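You operate a simulated robot arm through the tools that you are given. There is no shell and no other tool.

You run a simulated robot arm. Do the job below in one go: nothing can be reset, and whatever is moved stays where it is left.

## Task
Send the purple tote down to the lower rollers; bring the lift up.
Fine: stop down, tote on to the lift, stop up again, then DOWN, OUT until it meets the end stop, UP.
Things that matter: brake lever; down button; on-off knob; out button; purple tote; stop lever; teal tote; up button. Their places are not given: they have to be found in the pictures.

The check looks at the end state, three seconds after you hand in, the way a careful person would. Anything else that was tipped, shoved, dropped, spilled or broken makes it a failure.

## Robot
A 7-joint arm with a three-finger gripper, fixed in place. Base frame: the origin is at the foot of the arm, x ahead of it, y to its left, z up; the work surface is at about z = 890. Units: mm, degrees, N and s.
Its first joint turns from -166.0 to 166.0 degrees. Payload 2.69 kg.
The tool frame sits at the grasp point between the pads (the TCP): z along the fingers, y along the line on which they close. The tips reach 30 mm beyond it. The gripper opens to 128 mm. The gripper's body begins 117 mm behind the TCP.
Orientation is told as [roll, pitch, yaw] about the base's x, y, z axes, in that order, counted from this pose: with the fingers straight down and closing along the base's y, the tool's x points along the base's -x, its y along +y and its z along -z.

## Interface
- The arm moves only by the tool move_arm. Its argument "plan" is a list of rows, each an object of numbers (a shift or turn left out is 0, a gripper value left out holds the last): "x", "y", "z": the shift along the tool's x, y, z in mm; "rx", "ry", "rz": the turn, a rotation vector about the tool's x, y, z in degrees; "claw": the closure, from 0 (fully open) to 1 (shut). In form: [{"x": .., "y": .., "z": .., "rx": .., "ry": .., "rz": .., "claw": ..}, ...]. A call has 1 to 20 rows; each row shifts and turns the commanded pose from where the row before left it, along the tool's axes as they then stand. Each row takes 0.2 s and may step no farther than 50 mm and 8.6 degrees from the row before; otherwise, or with a gripper value out of range, the whole call is refused. Where a pose cannot be reached the arm comes as near as it can. A force on the tool above 90 N (or 10 N above the force at the start of the call, whichever is more), or a blocked arm, ends the call early, and 0.2 s more pass. Each finger halts on what it meets, pressing with about 34 N; the grip force reading is that of the motor and also rises with nothing between the fingers. The clock runs only during rows and for 0.2 s after the last one: add rows that do not move to give the fingers time. It gives the time, the measured TCP pose, the force on the tool (base axes), the opening and the grip force at its end, in the units of the frame above (readings bear some noise), with the torque about the TCP (base axes, N m) and any sound that the robot's microphone picked up, and new pictures: "pictures" is both (left out), scene, wrist or none.
- Cameras (640 x 400 px; columns grow to the right, rows downward): "scene" is fixed at [222.7, 500, 1662.5]; the picture's right is [-0.17, -0.99, 0.00], its down [-0.74, 0.13, -0.66] and it looks along [0.65, -0.11, -0.75] (base axes); focal length 332 px, centre (320, 200). "wrist" rides on the gripper at [58, 54, -131] in the tool frame; the picture's right is [-0.68, 0.74, 0.00], its down [-0.62, -0.57, -0.55] and it looks along [-0.40, -0.37, 0.84] (tool axes); focal length 234 px, centre (320, 200).
- move_column(by): slides the trunk up (or, below 0, down) by that many mm; the arm rides with it, the base frame stays. It gives what a move gives, with no picture.
- point_at(camera, pixels): for up to 12 pixels [column, row] of the newest picture of that camera ("zoom" is the newest enlarged one), the place [x, y, z] in the base frame of the surface seen there, good to about 3 mm. No time passes.
- close_up(camera, box): a new picture of the part [left, top, right, bottom] of that camera's present view, enlarged. No time passes.
- hand_in(): hands the job in; it is judged then, once.

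Unless the task says otherwise, let go and move clear before handing in.

The tools are called by a JSON object that holds its "name" and its "arguments". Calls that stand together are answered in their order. move_arm: Moves the arm, as the interface text tells. Its arguments: {"type":"object","properties":{"plan":{"type":"array","items":{"type":"object","properties":{"x":{"type":"number"},"y":{"type":"number"},"z":{"type":"number"},"rx":{"type":"number"},"ry":{"type":"number"},"rz":{"type":"number"},"claw":{"type":"number"}}}},"pictures":{"type":"string","enum":["both","scene","wrist","none"]}},"required":["plan"]} The other tools are called the same way: move_column (by) slides the trunk up or down; point_at (camera, pixels) gives the place of the surface under pixels of a picture; close_up (camera, box) takes an enlarged picture of a part of a camera's view; hand_in () hands the job in.

At the start:

```text
clock: 0.0
tcp_pos: [735.8, 216.3, 1246.1]
tool_rot: [0.0, 0.0, 0.0]
contact_force: [-0.7, 0.5, -0.4]
wrist_torque: [0.01, -0.02, -0.01]
opening: 128.1
finger_force: 0.2
trunk travel left (down, up): [-150.0, 200.0]
```

scene: 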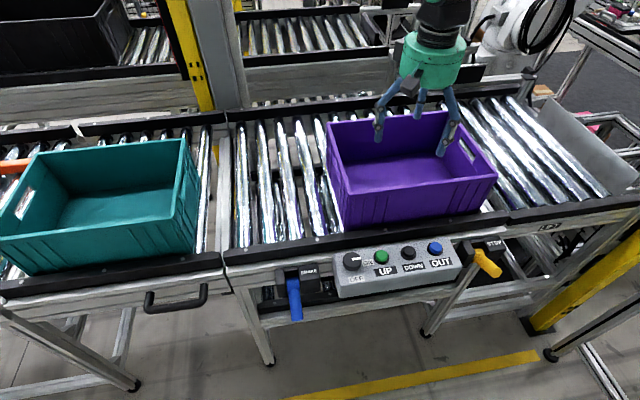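
wrist: 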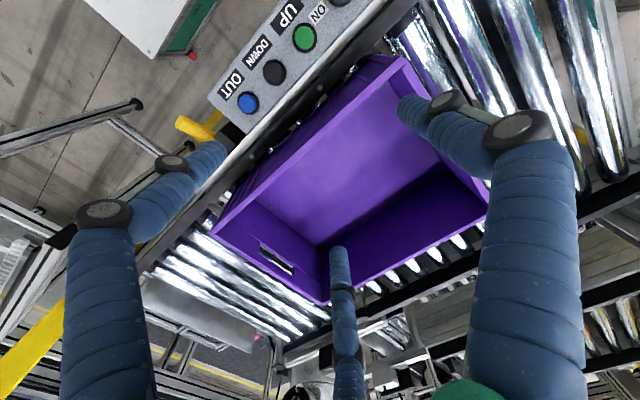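

The scene picture shows the purple tote at about (410,165), the panel with knob and buttons at about (395,265), a blue lever at (295,295) and a yellow stop lever at (488,262). I'll zoom in before moving anything.

{"name": "close_up", "arguments": {"camera": "scene", "box": [240, 220, 540, 340]}}

{"name": "point_at", "arguments": {"camera": "scene", "pixels": [[352, 258], [382, 256], [408, 252], [434, 247], [488, 263], [465, 248], [294, 285], [296, 315], [494, 243], [308, 270], [520, 225], [545, 225]]}}

{"name": "point_at", "arguments": {"camera": "scene", "pixels": [[329, 122], [345, 190], [497, 176], [447, 112], [346, 228], [494, 208], [400, 180], [480, 125], [520, 130], [600, 190], [270, 170], [610, 150]]}}

```text
2.13 times, centred on (390, 280) of scene
```

zoom: 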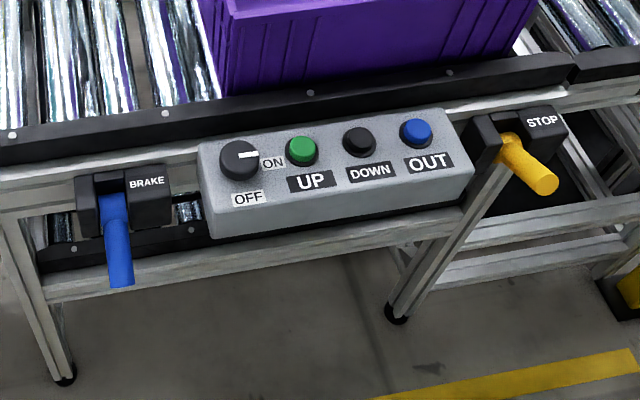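

```text
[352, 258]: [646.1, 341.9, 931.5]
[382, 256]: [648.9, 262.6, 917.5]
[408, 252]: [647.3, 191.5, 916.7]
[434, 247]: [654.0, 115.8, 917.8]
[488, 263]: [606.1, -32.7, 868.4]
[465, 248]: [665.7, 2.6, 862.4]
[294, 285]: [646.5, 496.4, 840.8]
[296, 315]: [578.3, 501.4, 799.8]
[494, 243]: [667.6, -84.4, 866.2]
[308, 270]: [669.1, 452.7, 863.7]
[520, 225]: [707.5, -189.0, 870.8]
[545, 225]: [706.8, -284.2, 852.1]
```

```text
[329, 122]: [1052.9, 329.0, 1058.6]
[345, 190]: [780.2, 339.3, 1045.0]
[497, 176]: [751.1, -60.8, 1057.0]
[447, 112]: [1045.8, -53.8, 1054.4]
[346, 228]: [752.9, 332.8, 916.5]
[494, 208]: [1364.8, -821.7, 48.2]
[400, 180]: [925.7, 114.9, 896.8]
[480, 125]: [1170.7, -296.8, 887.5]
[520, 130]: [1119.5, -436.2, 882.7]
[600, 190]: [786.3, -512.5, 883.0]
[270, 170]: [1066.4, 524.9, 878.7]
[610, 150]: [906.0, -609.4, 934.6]
```

The knob's white mark points to ON, the brake lever is at (118,240 in zoom) and the stop lever at (530,165 in zoom). Next I'll look at the right-hand section, where the lift probably is, and at the boundaries between sections.

{"name": "close_up", "arguments": {"camera": "scene", "box": [440, 80, 640, 280]}}

{"name": "close_up", "arguments": {"camera": "scene", "box": [190, 90, 350, 330]}}

{"name": "close_up", "arguments": {"camera": "scene", "box": [440, 220, 540, 300]}}

{"name": "close_up", "arguments": {"camera": "wrist", "box": [130, 60, 450, 360]}}

```text
2.00 times, centred on (540, 180) of scene
```

zoom: 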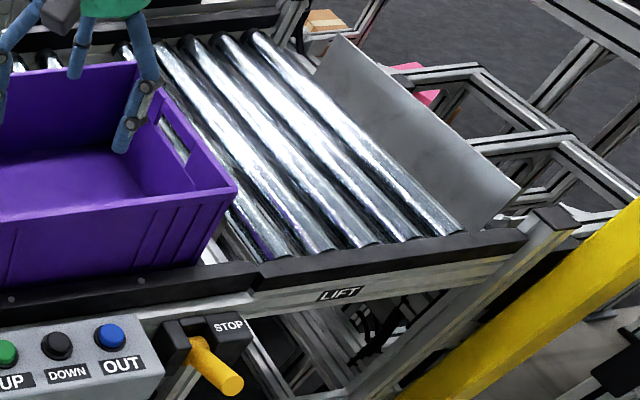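

```text
1.67 times, centred on (270, 210) of scene
```

zoom: 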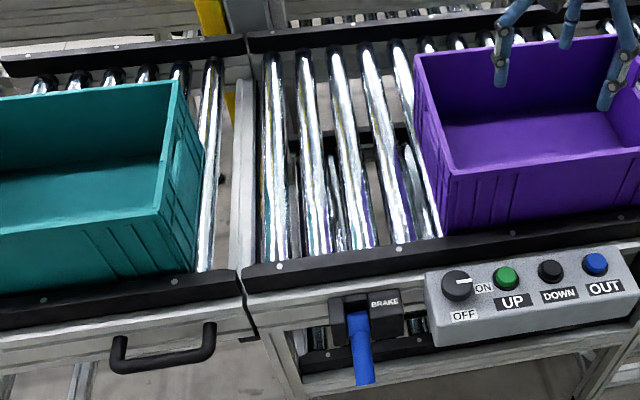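

```text
5.00 times, centred on (490, 260) of scene
```

zoom: 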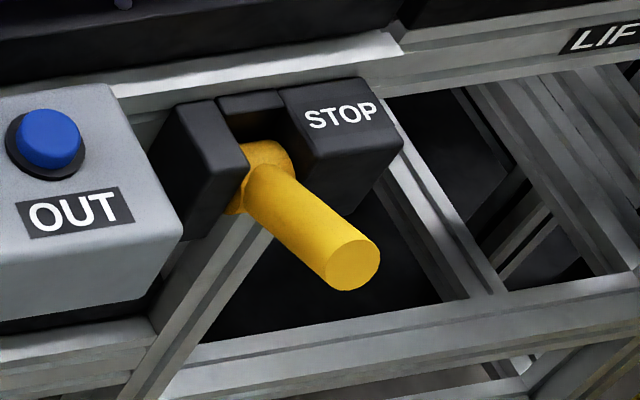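

```text
1.33 times, centred on (290, 210) of wrist
```

zoom: 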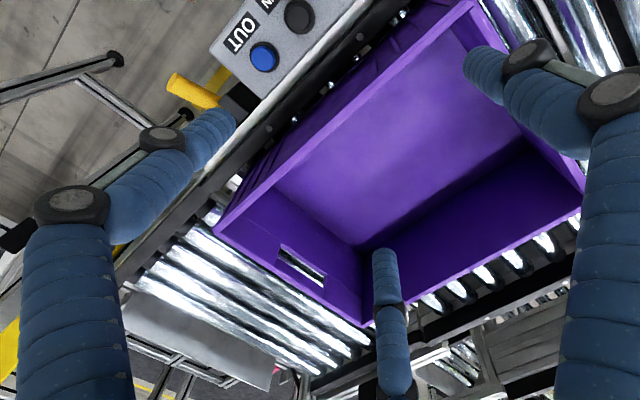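

The LIFT label is on the right-hand section, beyond the tote, and lower rollers show beneath the present section. Next I'll measure the levers, the panel tilt, the lift edges and the buttons.

{"name": "point_at", "arguments": {"camera": "scene", "pixels": [[479, 251], [486, 260], [492, 266], [497, 273], [484, 246], [290, 280], [294, 295], [296, 318], [292, 271], [312, 268], [345, 246], [450, 232]]}}

{"name": "point_at", "arguments": {"camera": "scene", "pixels": [[345, 270], [370, 262], [395, 262], [420, 258], [450, 255], [340, 285], [460, 268], [440, 262], [340, 295], [395, 245], [422, 243], [460, 262]]}}

{"name": "point_at", "arguments": {"camera": "scene", "pixels": [[490, 198], [500, 195], [510, 200], [540, 195], [590, 185], [600, 196], [636, 185], [545, 105], [530, 105], [495, 110], [507, 212], [560, 207]]}}

{"name": "close_up", "arguments": {"camera": "scene", "box": [325, 225, 475, 305]}}

```text
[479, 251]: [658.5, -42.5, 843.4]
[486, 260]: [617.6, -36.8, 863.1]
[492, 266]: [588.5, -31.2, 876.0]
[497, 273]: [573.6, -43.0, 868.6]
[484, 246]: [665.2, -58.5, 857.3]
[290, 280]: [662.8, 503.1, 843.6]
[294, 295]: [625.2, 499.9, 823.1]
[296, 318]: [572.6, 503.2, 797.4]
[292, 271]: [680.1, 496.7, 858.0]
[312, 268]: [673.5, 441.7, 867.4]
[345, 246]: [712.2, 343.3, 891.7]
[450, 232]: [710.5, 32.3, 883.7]
```

```text
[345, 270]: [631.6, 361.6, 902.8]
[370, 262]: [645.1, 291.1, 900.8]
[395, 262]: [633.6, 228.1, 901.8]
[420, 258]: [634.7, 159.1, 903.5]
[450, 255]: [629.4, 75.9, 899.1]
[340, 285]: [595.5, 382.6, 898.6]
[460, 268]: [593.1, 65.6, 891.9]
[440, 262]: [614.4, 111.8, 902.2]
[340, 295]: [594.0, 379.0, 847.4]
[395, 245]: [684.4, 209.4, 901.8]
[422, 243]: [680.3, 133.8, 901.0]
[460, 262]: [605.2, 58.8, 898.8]
```

```text
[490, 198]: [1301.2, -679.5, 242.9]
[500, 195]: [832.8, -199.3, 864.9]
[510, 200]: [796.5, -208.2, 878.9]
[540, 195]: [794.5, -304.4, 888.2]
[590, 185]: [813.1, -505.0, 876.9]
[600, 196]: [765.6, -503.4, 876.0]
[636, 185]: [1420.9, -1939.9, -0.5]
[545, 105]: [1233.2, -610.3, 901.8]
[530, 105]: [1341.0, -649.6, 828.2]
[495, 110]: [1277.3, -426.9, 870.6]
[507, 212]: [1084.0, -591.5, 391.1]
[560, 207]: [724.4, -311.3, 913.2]
```

```text
4.27 times, centred on (400, 265) of scene
```

zoom: 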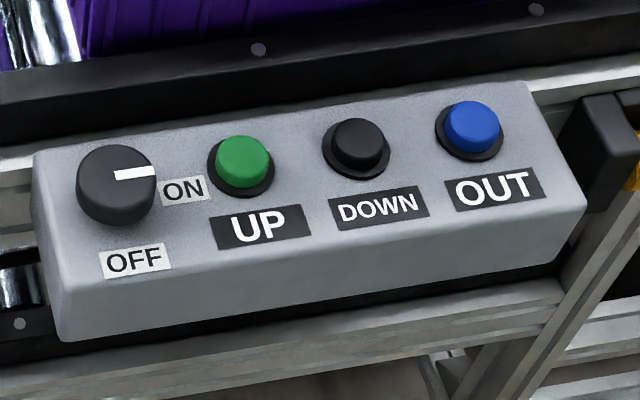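

The panel top is level at z≈901 with button tops at z≈918: UP (649,263), DOWN (647,191), OUT (654,116). The stop lever points outward and up, from about (663,-42,843) to (575,-37,875), so it is in the up position. I'll close the gripper and move above the stop lever.

{"name": "move_arm", "arguments": {"plan": [{"x": 17.6, "y": -32, "claw": 1}, {"x": 17.6, "y": -32}, {"x": 17.6, "y": -32}, {"x": 17.6, "y": -32}, {"x": 17.6, "y": -32}, {"x": 17.6, "y": -32}, {"x": 17.6, "y": -32}, {"x": 17.6, "y": -32}, {"z": 33}, {"z": 33}, {"z": 33}, {"z": 33}, {"z": 33}, {"z": 33}, {"z": 33}, {"z": 33}, {}], "pictures": "both"}}

```text
clock: 3.6
tcp_pos: [595.0, -39.9, 982.0]
tool_rot: [0.0, 0.0, 0.0]
contact_force: [1.7, -0.1, -0.6]
wrist_torque: [0.0, 0.03, 0.0]
opening: 2.2
finger_force: 31.2
trunk travel left (down, up): [-150.0, 200.0]
```

scene: 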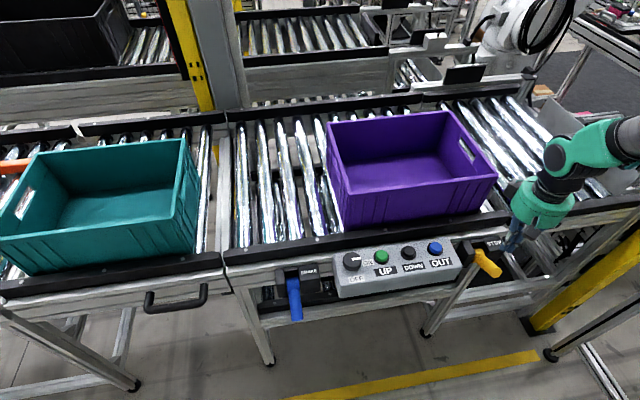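
wrist: 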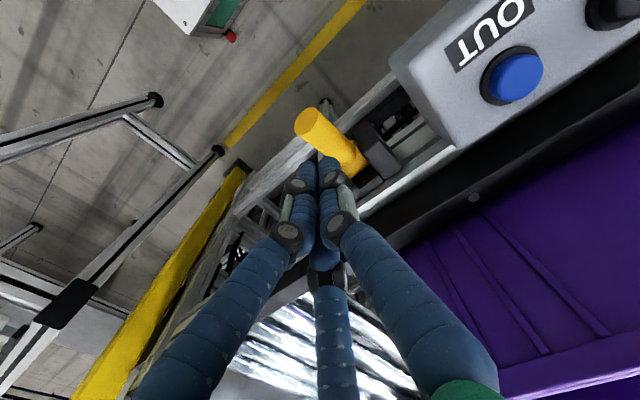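

The fingers are closed above the stop lever, whose yellow end shows at (330,135) in the wrist view. I'll go down onto it and press it gently through to its lower position.

{"name": "move_arm", "arguments": {"plan": [{"z": 30}, {"z": 30}, {"z": 10}, {"z": 8}, {"z": 8}, {"z": 8}, {"z": 8}, {"z": 8}, {"z": 8}, {"z": 8}, {"z": 8}, {}], "pictures": "both"}}

```text
clock: 6.2
tcp_pos: [594.5, -39.2, 845.6]
tool_rot: [0.0, 0.1, 0.1]
contact_force: [-0.2, 0.6, 0.3]
wrist_torque: [0.0, -0.01, 0.0]
opening: 2.2
finger_force: 31.1
trunk travel left (down, up): [-150.0, 200.0]
```

scene: 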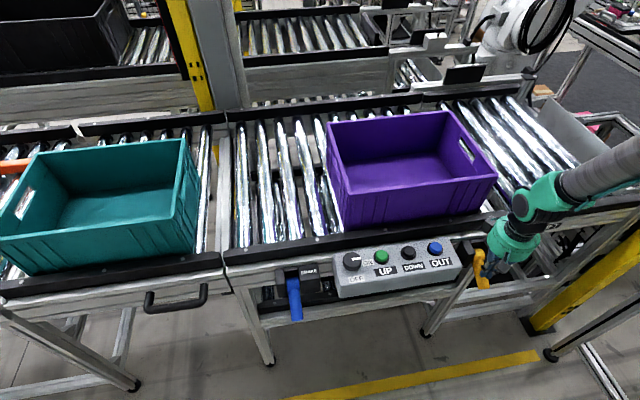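
wrist: 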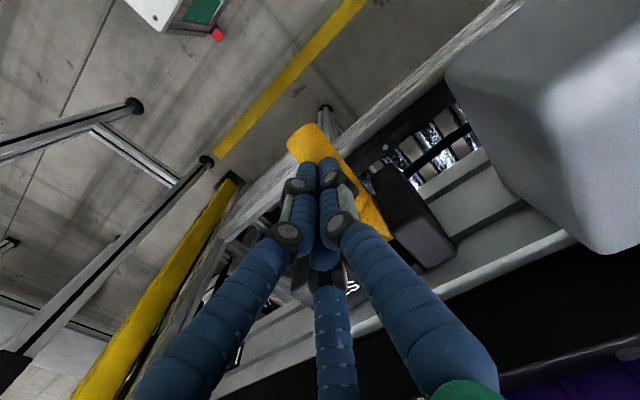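

The force is near zero and the lever has turned down at (484,270) in the scene. I'll check its angle against the brake lever's.

{"name": "close_up", "arguments": {"camera": "scene", "box": [440, 220, 540, 300]}}

{"name": "point_at", "arguments": {"camera": "scene", "pixels": [[479, 256], [480, 264], [482, 272], [484, 280], [484, 286]]}}

```text
5.00 times, centred on (490, 260) of scene
```

zoom: 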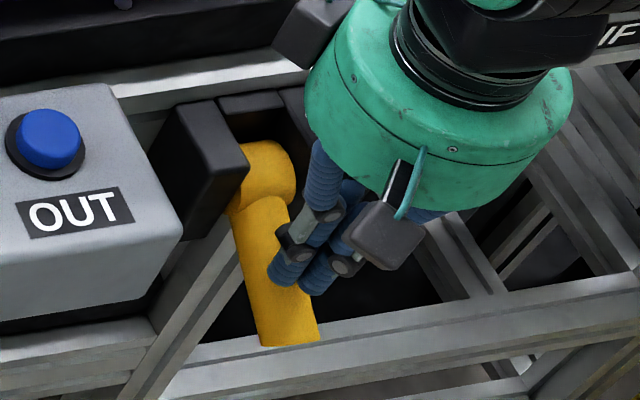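

```text
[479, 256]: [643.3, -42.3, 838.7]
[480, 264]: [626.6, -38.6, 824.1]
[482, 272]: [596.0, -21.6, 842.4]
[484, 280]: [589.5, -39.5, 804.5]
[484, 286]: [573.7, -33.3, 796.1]
```

The stop lever is now about 27° below horizontal, matching the brake lever's lower position, so the stop is down. I'll lift clear, turn the gripper 90° so the fingers span x, and check the tote end and gap.

{"name": "move_arm", "arguments": {"plan": [{"z": -40}, {"z": -50}, {"z": -50, "rz": 8.5}, {"z": -50, "rz": 8.5}, {"z": -50, "rz": 8.5}, {"z": -50, "rz": 8.5}, {"z": -50, "rz": 8.5}, {"rz": 8.5}, {"rz": 8.5}, {"rz": 8.5}, {"rz": 8.5}, {"rz": 8.5}, {"rz": 5}, {}], "pictures": "both"}}

{"name": "close_up", "arguments": {"camera": "scene", "box": [420, 80, 580, 260]}}

```text
clock: 9.2
tcp_pos: [594.5, -38.5, 1188.0]
tool_rot: [0.0, 0.1, -90.1]
contact_force: [-0.3, -0.7, -0.1]
wrist_torque: [-0.02, 0.0, 0.0]
opening: 2.2
finger_force: 31.3
trunk travel left (down, up): [-150.0, 200.0]
```

scene: 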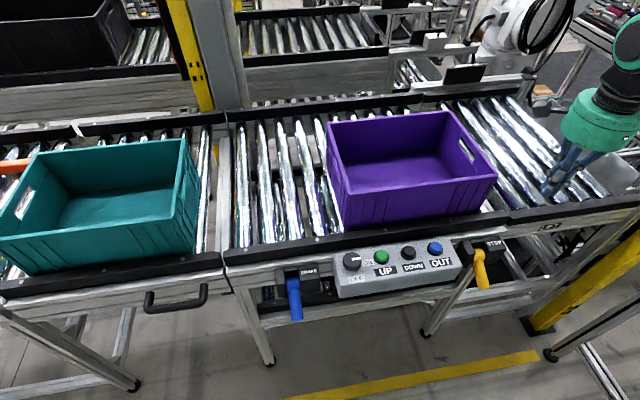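
wrist: 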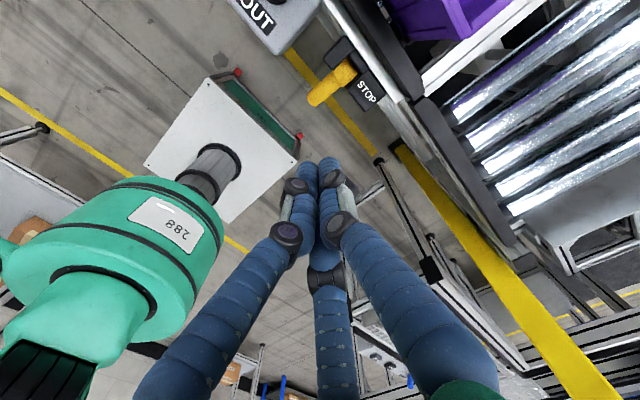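

```text
2.22 times, centred on (500, 170) of scene
```

zoom: 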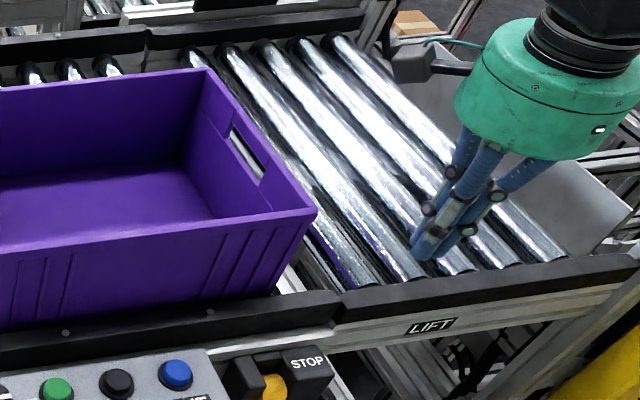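

The wrist view now shows the lift section: the gap to the upper rollers at (425,95) and the end plate at (560,235). I'll measure those edges.

{"name": "point_at", "arguments": {"camera": "wrist", "pixels": [[420, 96], [425, 105], [505, 230], [450, 112], [470, 145], [490, 175], [510, 205], [530, 220], [600, 220], [575, 260], [430, 85], [415, 60]]}}

{"name": "close_up", "arguments": {"camera": "wrist", "box": [340, 0, 640, 290]}}

{"name": "point_at", "arguments": {"camera": "scene", "pixels": [[333, 150], [338, 175], [344, 215], [341, 200], [355, 192], [330, 123], [200, 150], [205, 180], [210, 235], [236, 235], [228, 125], [420, 165]]}}

```text
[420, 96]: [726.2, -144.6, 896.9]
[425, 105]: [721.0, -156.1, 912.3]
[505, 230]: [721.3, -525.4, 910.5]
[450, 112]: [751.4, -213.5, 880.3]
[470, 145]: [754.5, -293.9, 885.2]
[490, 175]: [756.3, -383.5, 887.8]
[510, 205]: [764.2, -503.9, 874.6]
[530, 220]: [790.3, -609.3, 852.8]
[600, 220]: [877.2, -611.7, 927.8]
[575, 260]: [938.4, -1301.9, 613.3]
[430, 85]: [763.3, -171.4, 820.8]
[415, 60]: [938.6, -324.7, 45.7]
```

```text
1.38 times, centred on (490, 145) of wrist
```

zoom: 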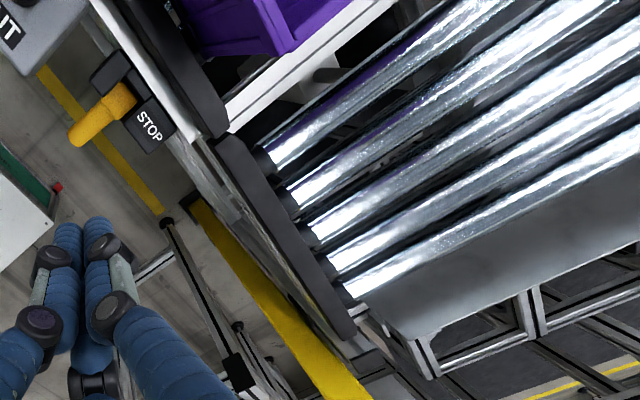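

```text
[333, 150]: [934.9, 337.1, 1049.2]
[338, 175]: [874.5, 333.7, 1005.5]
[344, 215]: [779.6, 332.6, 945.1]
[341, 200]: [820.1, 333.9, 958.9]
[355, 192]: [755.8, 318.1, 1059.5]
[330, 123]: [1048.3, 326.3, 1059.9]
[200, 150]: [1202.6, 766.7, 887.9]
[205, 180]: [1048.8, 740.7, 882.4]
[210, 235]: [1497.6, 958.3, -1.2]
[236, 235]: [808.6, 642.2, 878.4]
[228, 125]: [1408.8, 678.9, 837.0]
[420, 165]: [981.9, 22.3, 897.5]
```

The lift runs from y≈-150 to an end plate at y≈-610, and the tote's +y wall is at y≈334. With the fingers part open I'll go over and down behind the tote's left wall at about (880,395), ready to push it along -y.

{"name": "move_arm", "arguments": {"plan": [{"x": 39.4, "y": 26, "claw": 0.5}, {"x": 39.4, "y": 26}, {"x": 39.4, "y": 26}, {"x": 39.4, "y": 26}, {"x": 39.4, "y": 26}, {"x": 39.4, "y": 26}, {"x": 39.4, "y": 26}, {"x": 39.4, "y": 26}, {"x": 39.4, "y": 26}, {"x": 39.4, "y": 26}, {"x": 39.4, "y": 26}, {"z": 35}, {"z": 35}, {"z": 35}, {"z": 35}, {"z": 35}, {"z": 33}, {}], "pictures": "both"}}

```text
clock: 13.0
tcp_pos: [879.7, 394.7, 980.4]
tool_rot: [0.1, 0.0, -89.9]
contact_force: [0.2, 0.2, -0.8]
wrist_torque: [-0.04, 0.03, -0.01]
opening: 64.0
finger_force: 0.1
trunk travel left (down, up): [-150.0, 200.0]
```

scene: 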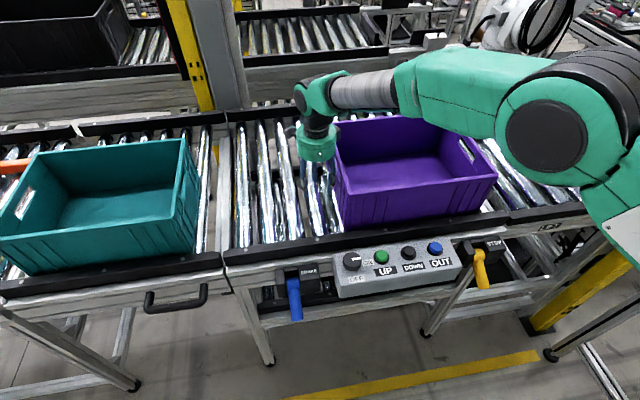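
wrist: 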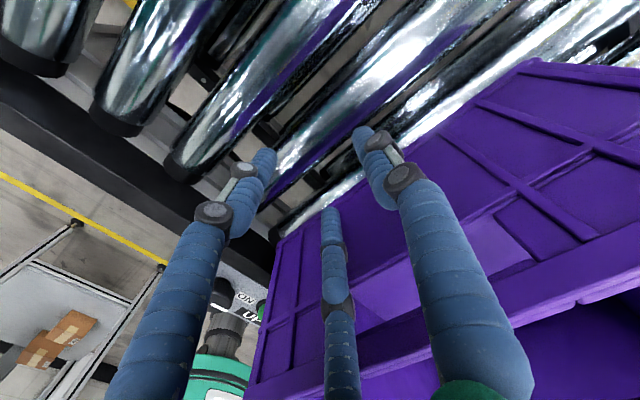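

The gripper stands clear behind the tote's left wall. I'll push slowly along -y (tool -x) for the first stretch and watch the force.

{"name": "move_arm", "arguments": {"plan": [{"x": -15}, {"x": -15}, {"x": -10}, {"x": -8}, {"x": -8}, {"x": -8}, {"x": -8}, {"x": -8}, {"x": -8}, {"x": -8}, {}], "pictures": "both"}}

```text
clock: 15.4
tcp_pos: [880.1, 297.5, 979.0]
tool_rot: [-0.1, 0.1, -90.0]
contact_force: [0.1, 0.3, -0.3]
wrist_torque: [0.01, 0.0, 0.04]
opening: 64.1
finger_force: 0.1
trunk travel left (down, up): [-150.0, 200.0]
```

scene: 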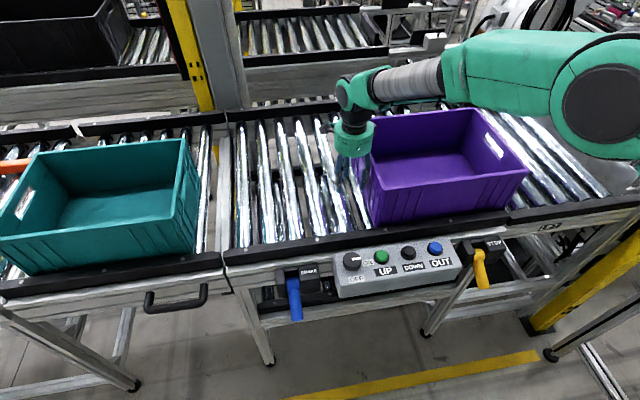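
wrist: 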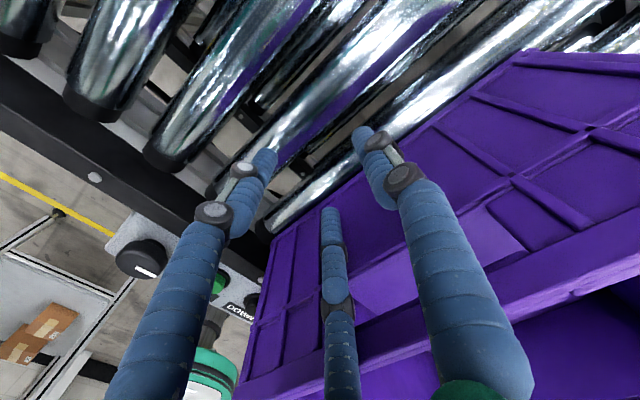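

The tote rolled freely with no noticeable force. I'll check where its left wall is now compared with the fingers.

{"name": "point_at", "arguments": {"camera": "scene", "pixels": [[371, 205], [373, 215], [528, 172], [472, 109], [525, 180]]}}

{"name": "close_up", "arguments": {"camera": "scene", "box": [320, 90, 560, 240]}}

```text
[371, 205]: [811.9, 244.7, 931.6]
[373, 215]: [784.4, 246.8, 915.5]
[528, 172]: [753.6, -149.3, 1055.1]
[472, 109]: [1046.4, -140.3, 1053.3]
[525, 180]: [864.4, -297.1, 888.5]
```

```text
2.67 times, centred on (440, 165) of scene
```

zoom: 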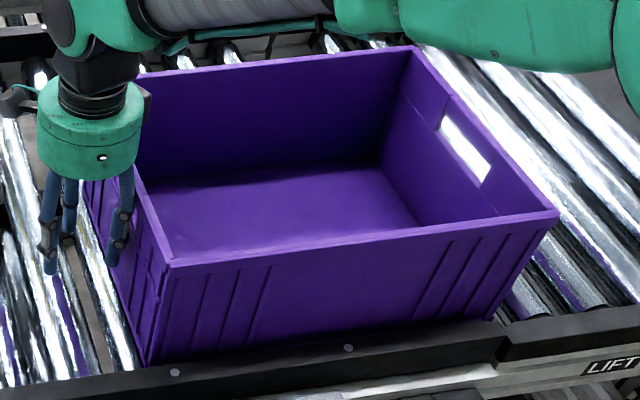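

The tote's left wall is at y≈246 while the finger fronts are at y≈289, so it coasted ahead. I'll wait two rows to see whether it is still rolling.

{"name": "move_arm", "arguments": {"plan": [{}, {}], "pictures": "scene"}}

{"name": "point_at", "arguments": {"camera": "scene", "pixels": [[371, 205], [373, 215], [528, 172], [472, 109]]}}

```text
clock: 16.0
tcp_pos: [880.6, 299.0, 980.4]
tool_rot: [0.1, 0.0, -90.0]
contact_force: [1.3, 0.3, -0.1]
wrist_torque: [-0.03, 0.02, 0.01]
opening: 64.1
finger_force: 0.1
trunk travel left (down, up): [-150.0, 200.0]
```

scene: 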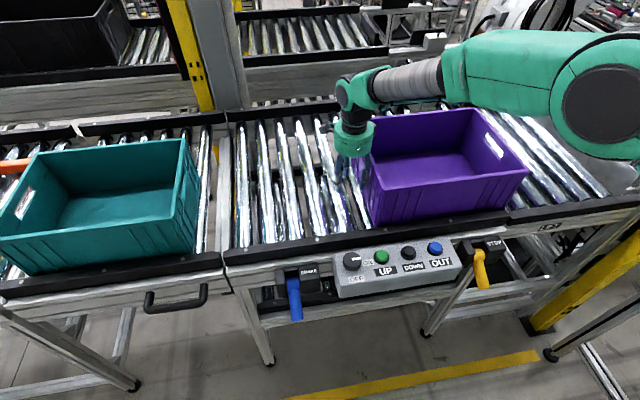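

```text
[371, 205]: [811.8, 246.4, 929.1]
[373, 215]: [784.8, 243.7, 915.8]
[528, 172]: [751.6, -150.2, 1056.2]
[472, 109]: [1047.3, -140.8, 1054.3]
```

The tote has come to rest, with its right end now at y≈-150, the lift boundary. I'll keep pushing at a steady, slow speed.

{"name": "move_arm", "arguments": {"plan": [{"x": -12}, {"x": -12}, {"x": -8}, {"x": -8}, {"x": -10}, {"x": -12}, {"x": -12}, {"x": -12}, {"x": -12}, {"x": -12}, {"x": -12}, {"x": -12}, {"x": -12}, {"x": -12}, {"x": -12}, {"x": -12}, {"x": -12}, {"x": -12}, {"x": -12}, {"x": -12}], "pictures": "scene"}}

```text
clock: 20.2
tcp_pos: [881.3, 68.5, 980.4]
tool_rot: [0.0, 0.1, -90.0]
contact_force: [0.3, 0.1, -0.2]
wrist_torque: [0.01, -0.01, 0.01]
opening: 63.9
finger_force: 0.0
trunk travel left (down, up): [-150.0, 200.0]
```

scene: 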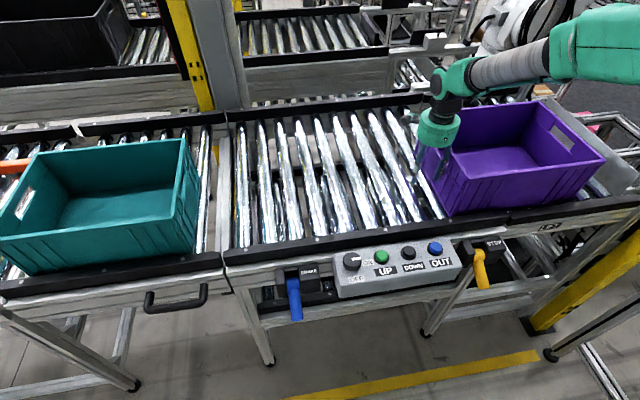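

{"name": "move_arm", "arguments": {"plan": [{}, {}], "pictures": "both"}}

{"name": "point_at", "arguments": {"camera": "scene", "pixels": [[450, 205], [448, 195], [604, 158], [543, 102], [462, 182]]}}

```text
clock: 20.8
tcp_pos: [881.0, 69.3, 979.5]
tool_rot: [0.1, 0.0, -90.1]
contact_force: [0.1, -0.5, 0.0]
wrist_torque: [0.0, 0.02, -0.02]
opening: 64.1
finger_force: 0.1
trunk travel left (down, up): [-150.0, 200.0]
```

scene: 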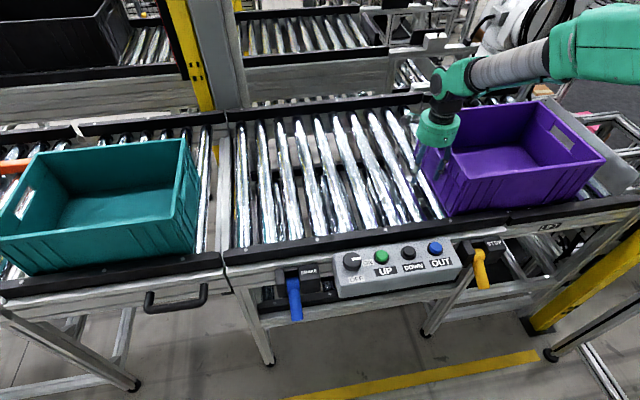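
wrist: 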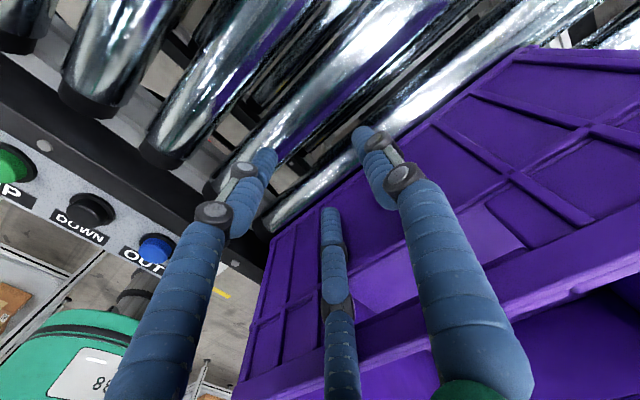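

```text
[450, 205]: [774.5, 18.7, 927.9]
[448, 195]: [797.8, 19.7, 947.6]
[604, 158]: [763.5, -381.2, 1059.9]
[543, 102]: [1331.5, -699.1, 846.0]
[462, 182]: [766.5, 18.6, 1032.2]
```

The tote sits still with its left wall at y≈19 while the TCP is at y=69. The contact offset is a steady 50 mm, so the drawn third finger at (335,260) in the wrist view is doing the pushing, and the tote doesn't coast. I'll push another 204 mm so the left wall ends near y≈-185, inside the lift.

{"name": "move_arm", "arguments": {"plan": [{"x": -12}, {"x": -12}, {"x": -12}, {"x": -12}, {"x": -12}, {"x": -12}, {"x": -12}, {"x": -12}, {"x": -12}, {"x": -12}, {"x": -12}, {"x": -12}, {"x": -12}, {"x": -12}, {"x": -12}, {"x": -12}, {"x": -12}, {}], "pictures": "both"}}

{"name": "close_up", "arguments": {"camera": "scene", "box": [440, 60, 640, 260]}}

```text
clock: 24.6
tcp_pos: [881.4, -135.1, 979.5]
tool_rot: [0.0, 0.0, -90.1]
contact_force: [-0.2, 1.3, 0.4]
wrist_torque: [-0.03, -0.01, -0.03]
opening: 63.3
finger_force: 0.0
trunk travel left (down, up): [-150.0, 200.0]
```

scene: 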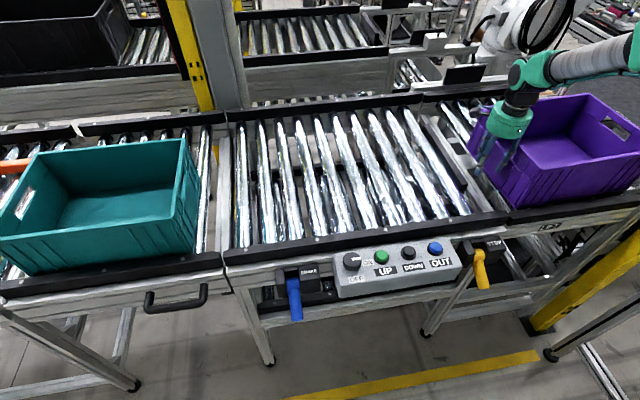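
wrist: 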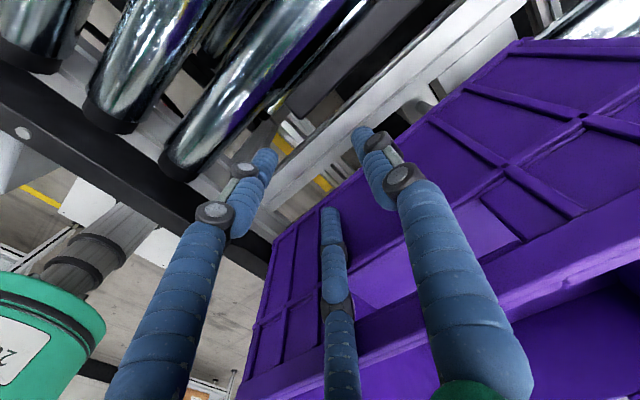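

```text
2.00 times, centred on (540, 160) of scene
```

zoom: 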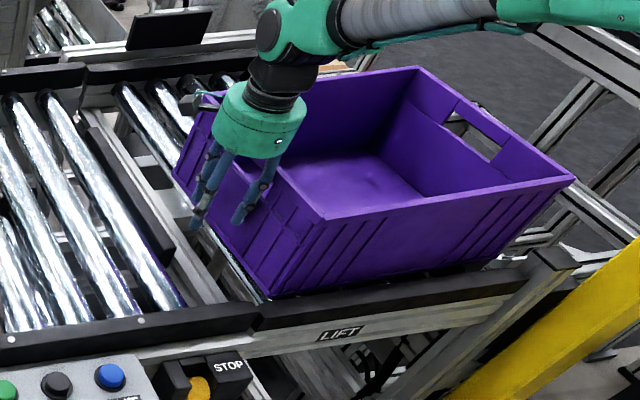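

The tote is on the lift, and the lowered dark stop bar shows at (130,190) in the zoom, just before the gap. I'll measure the tote's position and the bar.

{"name": "point_at", "arguments": {"camera": "zoom", "pixels": [[262, 280], [290, 250], [575, 180], [418, 70], [335, 219], [258, 318], [130, 190], [160, 240], [200, 270], [250, 296], [480, 250], [575, 262]]}}

```text
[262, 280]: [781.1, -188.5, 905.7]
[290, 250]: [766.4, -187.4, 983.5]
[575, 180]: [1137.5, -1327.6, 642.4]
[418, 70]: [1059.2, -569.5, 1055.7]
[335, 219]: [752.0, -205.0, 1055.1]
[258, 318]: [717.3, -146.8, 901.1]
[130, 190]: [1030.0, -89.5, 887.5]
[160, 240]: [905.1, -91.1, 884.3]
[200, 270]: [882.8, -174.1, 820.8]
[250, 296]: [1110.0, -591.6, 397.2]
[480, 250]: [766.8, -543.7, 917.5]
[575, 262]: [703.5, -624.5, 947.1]
```

The tote spans y≈-188 to -584 on the lift, which runs from -147 to about -605, and the stop bar at y≈-90 is flush with the rollers. I'll back off, rise, turn the tool back to yaw 0, and go above the stop lever with the fingers open to lift it.

{"name": "move_arm", "arguments": {"plan": [{"x": 20}, {"x": 25}, {"z": -43, "rz": -8.2}, {"z": -43, "rz": -8.2}, {"z": -43, "rz": -8.2}, {"z": -43, "rz": -8.2}, {"rz": -8.2}, {"rz": -8.2}, {"rz": -8.2}, {"rz": -8.2}, {"rz": -8.2}, {"rz": -8.2}, {"rz": -8}, {"x": 46.5, "y": 9, "claw": 0}, {"x": 46.5, "y": 9}, {"x": 46.5, "y": 9}, {"x": 46.5, "y": 9}, {"x": 46.5, "y": 9}, {"x": 46.5, "y": 9}, {}], "pictures": "both"}}

```text
clock: 28.8
tcp_pos: [599.9, -33.9, 1151.7]
tool_rot: [0.0, 0.0, -0.1]
contact_force: [-0.9, 0.5, -0.1]
wrist_torque: [0.01, -0.08, -0.02]
opening: 128.2
finger_force: 0.0
trunk travel left (down, up): [-150.0, 200.0]
```

scene: 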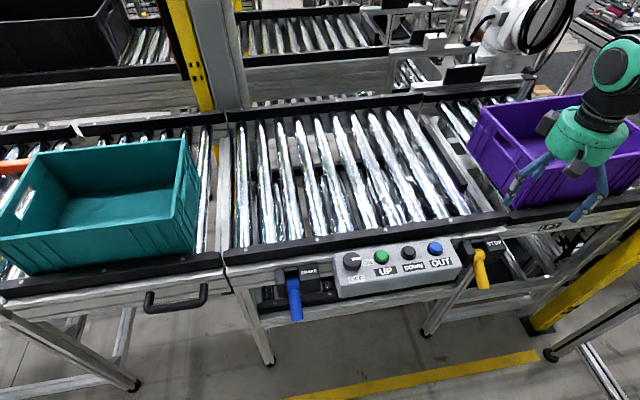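
wrist: 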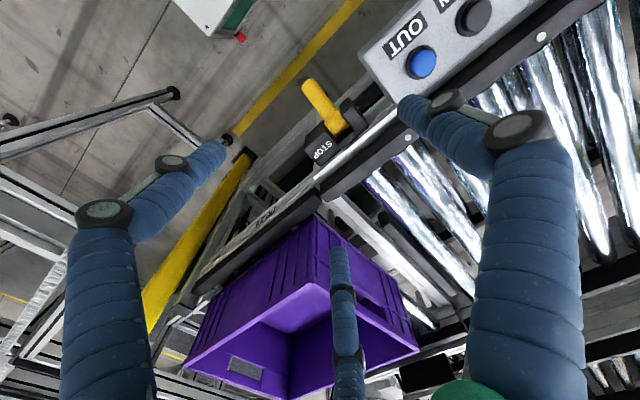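

The tool is above the lever, which shows from (345,125) to (310,90) in the wrist view. I'll measure its axis, sides and surroundings.

{"name": "close_up", "arguments": {"camera": "wrist", "box": [270, 60, 400, 200]}}

{"name": "point_at", "arguments": {"camera": "wrist", "pixels": [[308, 88], [312, 95], [318, 102], [325, 110], [332, 118], [340, 127], [316, 108], [324, 100], [328, 120], [336, 112], [318, 140], [360, 118]]}}

```text
2.86 times, centred on (335, 130) of wrist
```

zoom: 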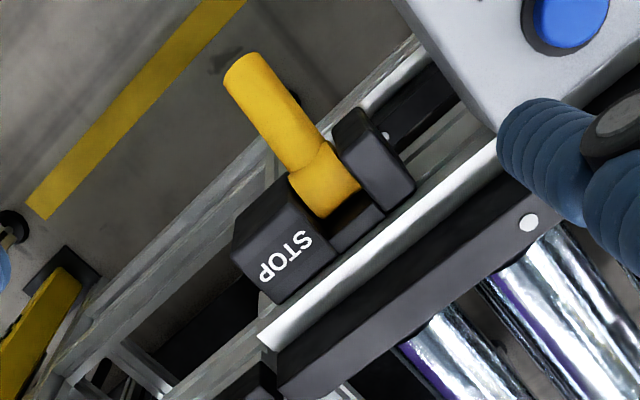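

```text
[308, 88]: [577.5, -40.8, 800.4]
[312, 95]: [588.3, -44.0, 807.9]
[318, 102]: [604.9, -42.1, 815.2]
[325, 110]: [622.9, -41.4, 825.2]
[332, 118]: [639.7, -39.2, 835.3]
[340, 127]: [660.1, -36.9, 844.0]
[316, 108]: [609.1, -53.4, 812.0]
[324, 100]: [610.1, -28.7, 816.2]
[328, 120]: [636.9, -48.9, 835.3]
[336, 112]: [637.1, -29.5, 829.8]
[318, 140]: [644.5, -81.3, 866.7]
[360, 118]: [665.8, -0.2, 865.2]
```

The lever rod is about 25 mm thick at y≈-40.5, from x≈577 to 635. The hand has three fingers 120° apart, so I'll choose a yaw that straddles the rod with two of them and leaves the third beyond its tip. First I'll measure the housing and beams near it.

{"name": "point_at", "arguments": {"camera": "zoom", "pixels": [[285, 185], [240, 250], [262, 220], [345, 120], [385, 140], [345, 150], [200, 225], [120, 300], [330, 115], [300, 90], [150, 330], [215, 80]]}}

{"name": "point_at", "arguments": {"camera": "wrist", "pixels": [[215, 10], [240, 20], [150, 110], [60, 140], [380, 60], [420, 65], [470, 20], [400, 42]]}}

```text
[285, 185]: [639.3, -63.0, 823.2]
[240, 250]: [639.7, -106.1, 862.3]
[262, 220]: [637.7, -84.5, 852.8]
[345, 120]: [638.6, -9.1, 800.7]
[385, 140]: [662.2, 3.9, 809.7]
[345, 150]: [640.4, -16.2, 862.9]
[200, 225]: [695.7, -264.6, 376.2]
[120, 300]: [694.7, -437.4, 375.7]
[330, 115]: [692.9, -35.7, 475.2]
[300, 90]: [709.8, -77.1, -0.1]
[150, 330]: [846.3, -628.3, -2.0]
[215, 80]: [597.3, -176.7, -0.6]
```

```text
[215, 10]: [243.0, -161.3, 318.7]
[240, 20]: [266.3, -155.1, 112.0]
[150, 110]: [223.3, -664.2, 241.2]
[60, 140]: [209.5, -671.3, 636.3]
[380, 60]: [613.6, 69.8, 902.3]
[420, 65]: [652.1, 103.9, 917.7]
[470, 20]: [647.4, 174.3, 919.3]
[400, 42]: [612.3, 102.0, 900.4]
```

The housing front is at x≈639, so the straddling fingers must stay below about x=630. I'll move to (593,-40.5), turn +30° about the tool axis, set the opening to about 74 mm and come down to just above the lever.

{"name": "move_arm", "arguments": {"plan": [{"x": 7, "y": -6.6, "claw": 0.42}, {"rz": 7.5}, {"rz": 7.5}, {"rz": 7.5}, {"rz": 7.5}, {"z": 40}, {"z": 40}, {"z": 40}, {"z": 40}, {"z": 40}, {"z": 40}, {"z": 30}, {}], "pictures": "both"}}

{"name": "close_up", "arguments": {"camera": "scene", "box": [440, 200, 560, 300]}}

```text
clock: 31.6
tcp_pos: [597.1, -43.6, 881.4]
tool_rot: [0.0, -0.1, -29.9]
contact_force: [0.5, 0.0, -0.8]
wrist_torque: [0.02, 0.01, 0.04]
opening: 74.2
finger_force: 0.0
trunk travel left (down, up): [-150.0, 200.0]
```

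scene: 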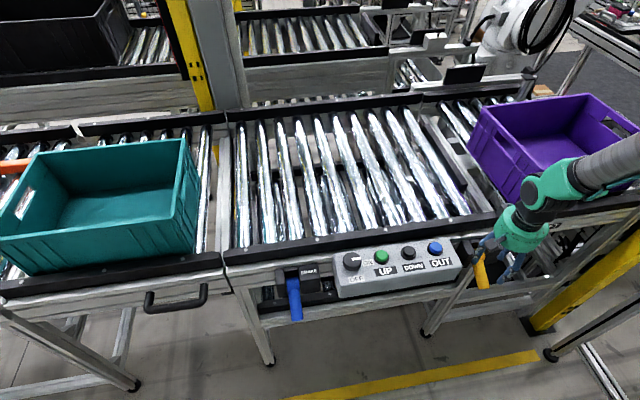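
wrist: 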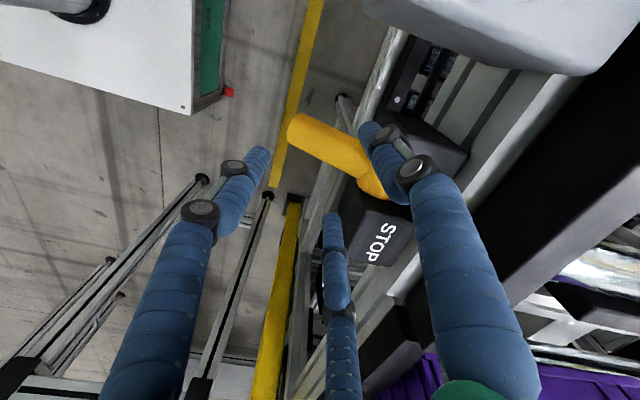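

```text
4.00 times, centred on (500, 250) of scene
```

zoom: 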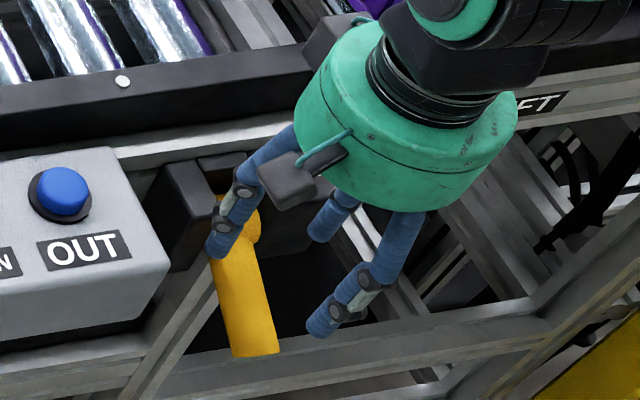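

The lever rod (290,130)→(380,190) in the wrist view lies between the right finger tip at (367,128) and the middle one at (330,215), with the left finger beyond the rod's tip. I'll shift a few mm to centre and go down around it.

{"name": "move_arm", "arguments": {"plan": [{"x": 4.5, "y": 0.9}, {"z": 20}, {"z": 20}, {"z": 20}, {"z": 20}, {}], "pictures": "both"}}

{"name": "close_up", "arguments": {"camera": "scene", "box": [440, 220, 560, 320]}}

```text
clock: 33.0
tcp_pos: [593.1, -39.8, 802.6]
tool_rot: [0.0, -0.1, -30.0]
contact_force: [0.5, 0.9, 0.3]
wrist_torque: [-0.02, 0.01, 0.01]
opening: 74.4
finger_force: 0.1
trunk travel left (down, up): [-150.0, 200.0]
```

scene: 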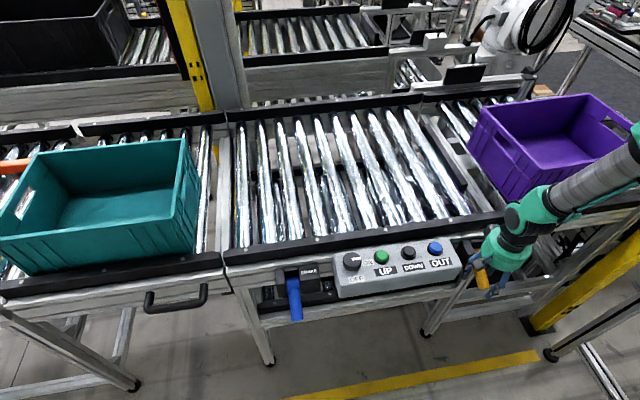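
wrist: 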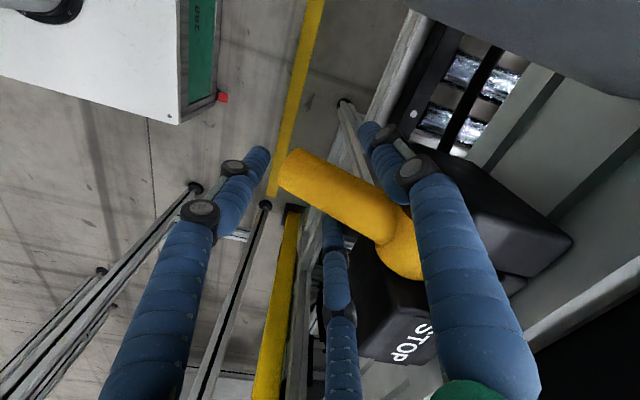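

```text
4.00 times, centred on (500, 270) of scene
```

zoom: 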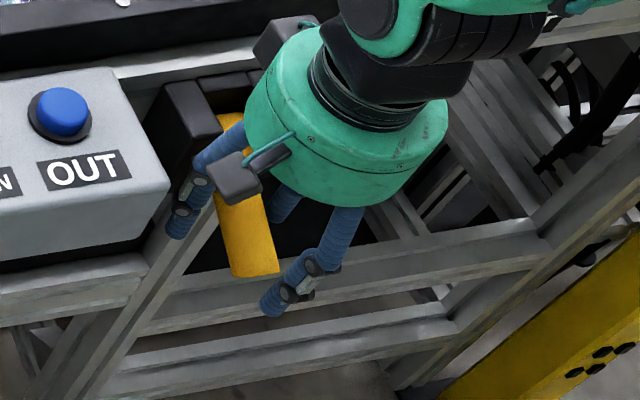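

The fingers straddle the rod without touching it. I'll close gently and read the opening.

{"name": "move_arm", "arguments": {"plan": [{"claw": 0.6}, {"claw": 0.75}, {"claw": 0.9}, {}], "pictures": "both"}}

```text
clock: 34.0
tcp_pos: [588.5, -39.3, 802.1]
tool_rot: [0.0, 0.3, -30.0]
contact_force: [-46.8, -1.4, 1.0]
wrist_torque: [0.03, 0.42, 0.02]
opening: 44.7
finger_force: 23.8
trunk travel left (down, up): [-150.0, 200.0]
```

scene: 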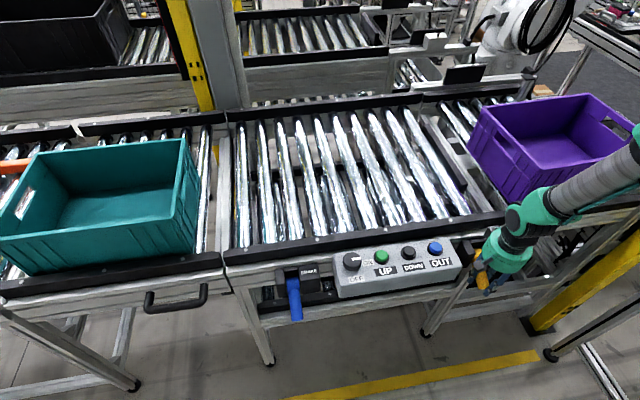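
wrist: 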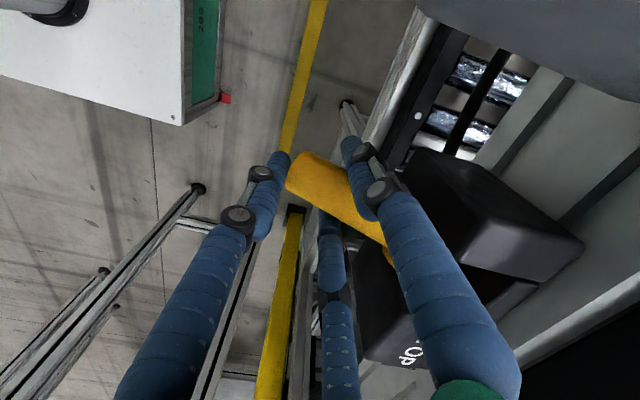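

The third finger is pressing on the rod's end (force -47 N in x, opening 44.7), so I'm a bit too far forward. I'll open slightly, shift about 11 mm toward -x and close again.

{"name": "move_arm", "arguments": {"plan": [{"claw": 0.5}, {"x": 9.5, "y": -5.5}, {"claw": 0.6}, {"claw": 0.7}, {"claw": 0.8}, {}], "pictures": "both"}}

```text
clock: 35.4
tcp_pos: [582.1, -41.2, 803.0]
tool_rot: [-0.1, -0.1, -30.0]
contact_force: [4.4, 0.8, 4.3]
wrist_torque: [-0.03, -0.04, 0.04]
opening: 37.1
finger_force: 45.0
trunk travel left (down, up): [-150.0, 200.0]
```

scene: 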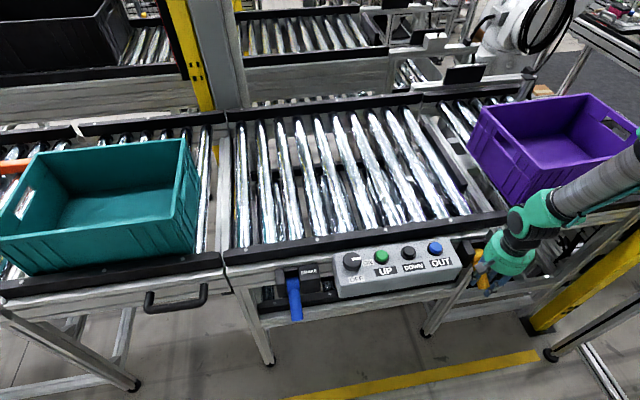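
wrist: 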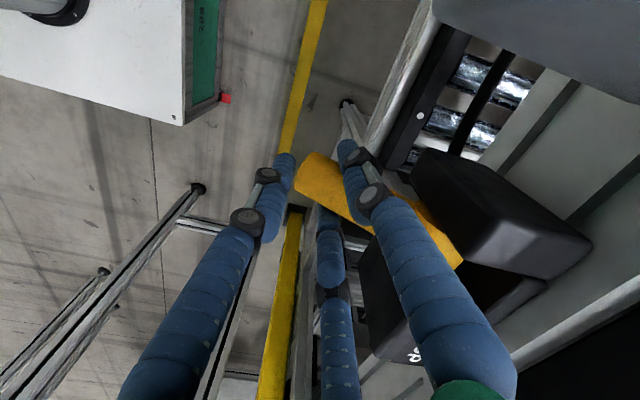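

Now two fingers pinch the rod (opening 37, grip 45 N) with little side force. I'll raise the lever along its arc about the pivot near (668,830).

{"name": "move_arm", "arguments": {"plan": [{"x": 2.1, "y": -1.2, "z": -5.7}, {"x": 2.1, "y": -1.2, "z": -5.7}, {"x": 1.2, "y": -0.7, "z": -6}, {"x": 1.2, "y": -0.7, "z": -6}, {"x": 0.4, "y": -0.25, "z": -6.1}, {"x": 0.4, "y": -0.25, "z": -6.1}, {"x": -0.4, "y": 0.25, "z": -6.1}, {"x": -0.4, "y": 0.25, "z": -6.1}, {}], "pictures": "both"}}

{"name": "close_up", "arguments": {"camera": "scene", "box": [440, 220, 560, 320]}}

```text
clock: 37.4
tcp_pos: [570.6, -40.9, 848.4]
tool_rot: [0.0, 0.2, -30.0]
contact_force: [-12.3, -22.6, -19.0]
wrist_torque: [-0.46, 1.89, -0.33]
opening: 37.6
finger_force: 44.8
trunk travel left (down, up): [-150.0, 200.0]
```

scene: 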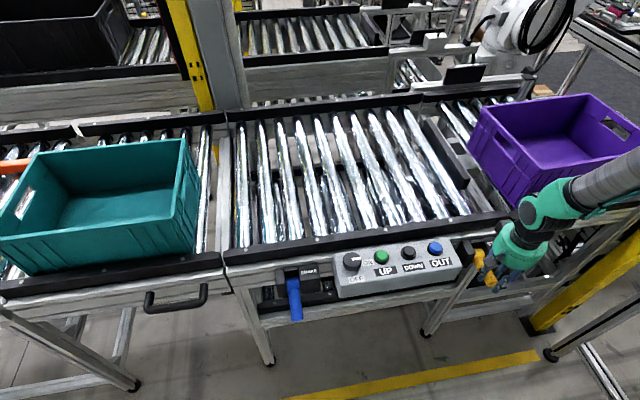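
wrist: 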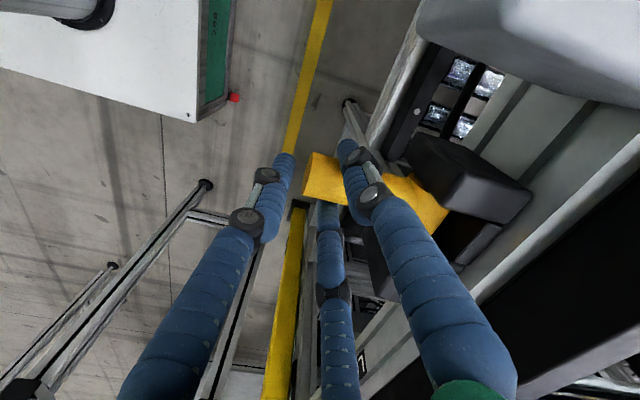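

```text
4.00 times, centred on (500, 270) of scene
```

zoom: 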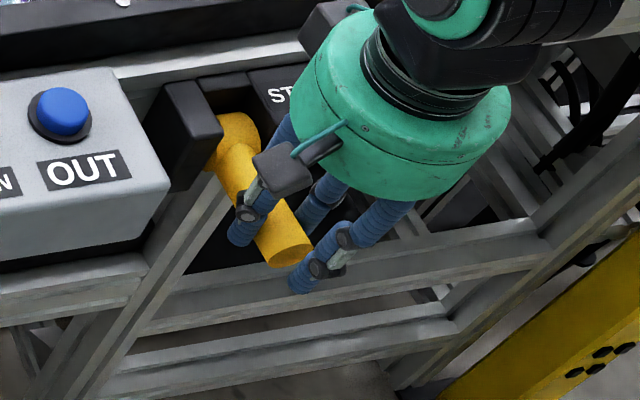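

The lever has risen to about 7° above horizontal. I'll continue along the arc to its upper position.

{"name": "move_arm", "arguments": {"plan": [{"x": -1.7, "y": 1.0, "z": -6}, {"x": -1.7, "y": 1.0, "z": -6}, {"x": -2.2, "y": 1.2, "z": -6}, {"x": -2.2, "y": 1.2, "z": -5}, {}], "pictures": "both"}}

{"name": "close_up", "arguments": {"camera": "scene", "box": [440, 220, 560, 320]}}

```text
clock: 38.6
tcp_pos: [579.5, -40.3, 871.3]
tool_rot: [0.0, 0.2, -29.9]
contact_force: [-29.0, -18.4, -11.7]
wrist_torque: [-0.47, 2.33, -0.29]
opening: 37.9
finger_force: 45.3
trunk travel left (down, up): [-150.0, 200.0]
```

scene: 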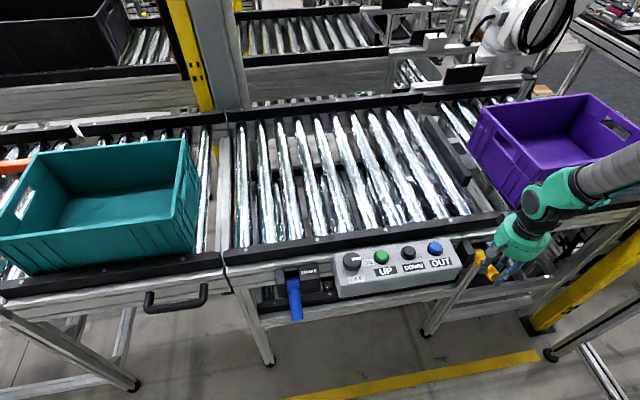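
wrist: 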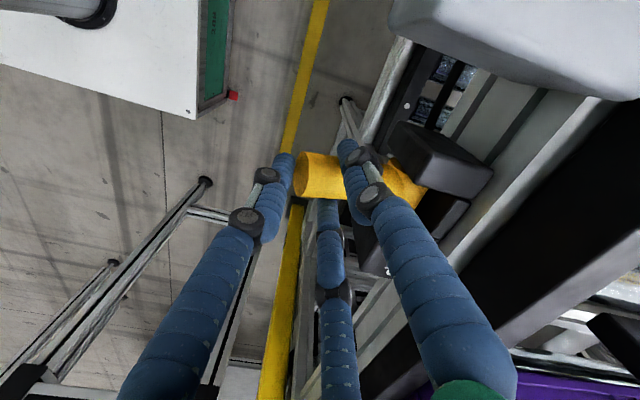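

```text
4.00 times, centred on (500, 270) of scene
```

zoom: 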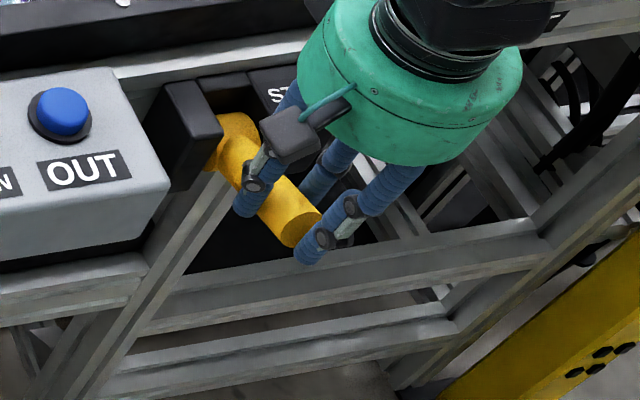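

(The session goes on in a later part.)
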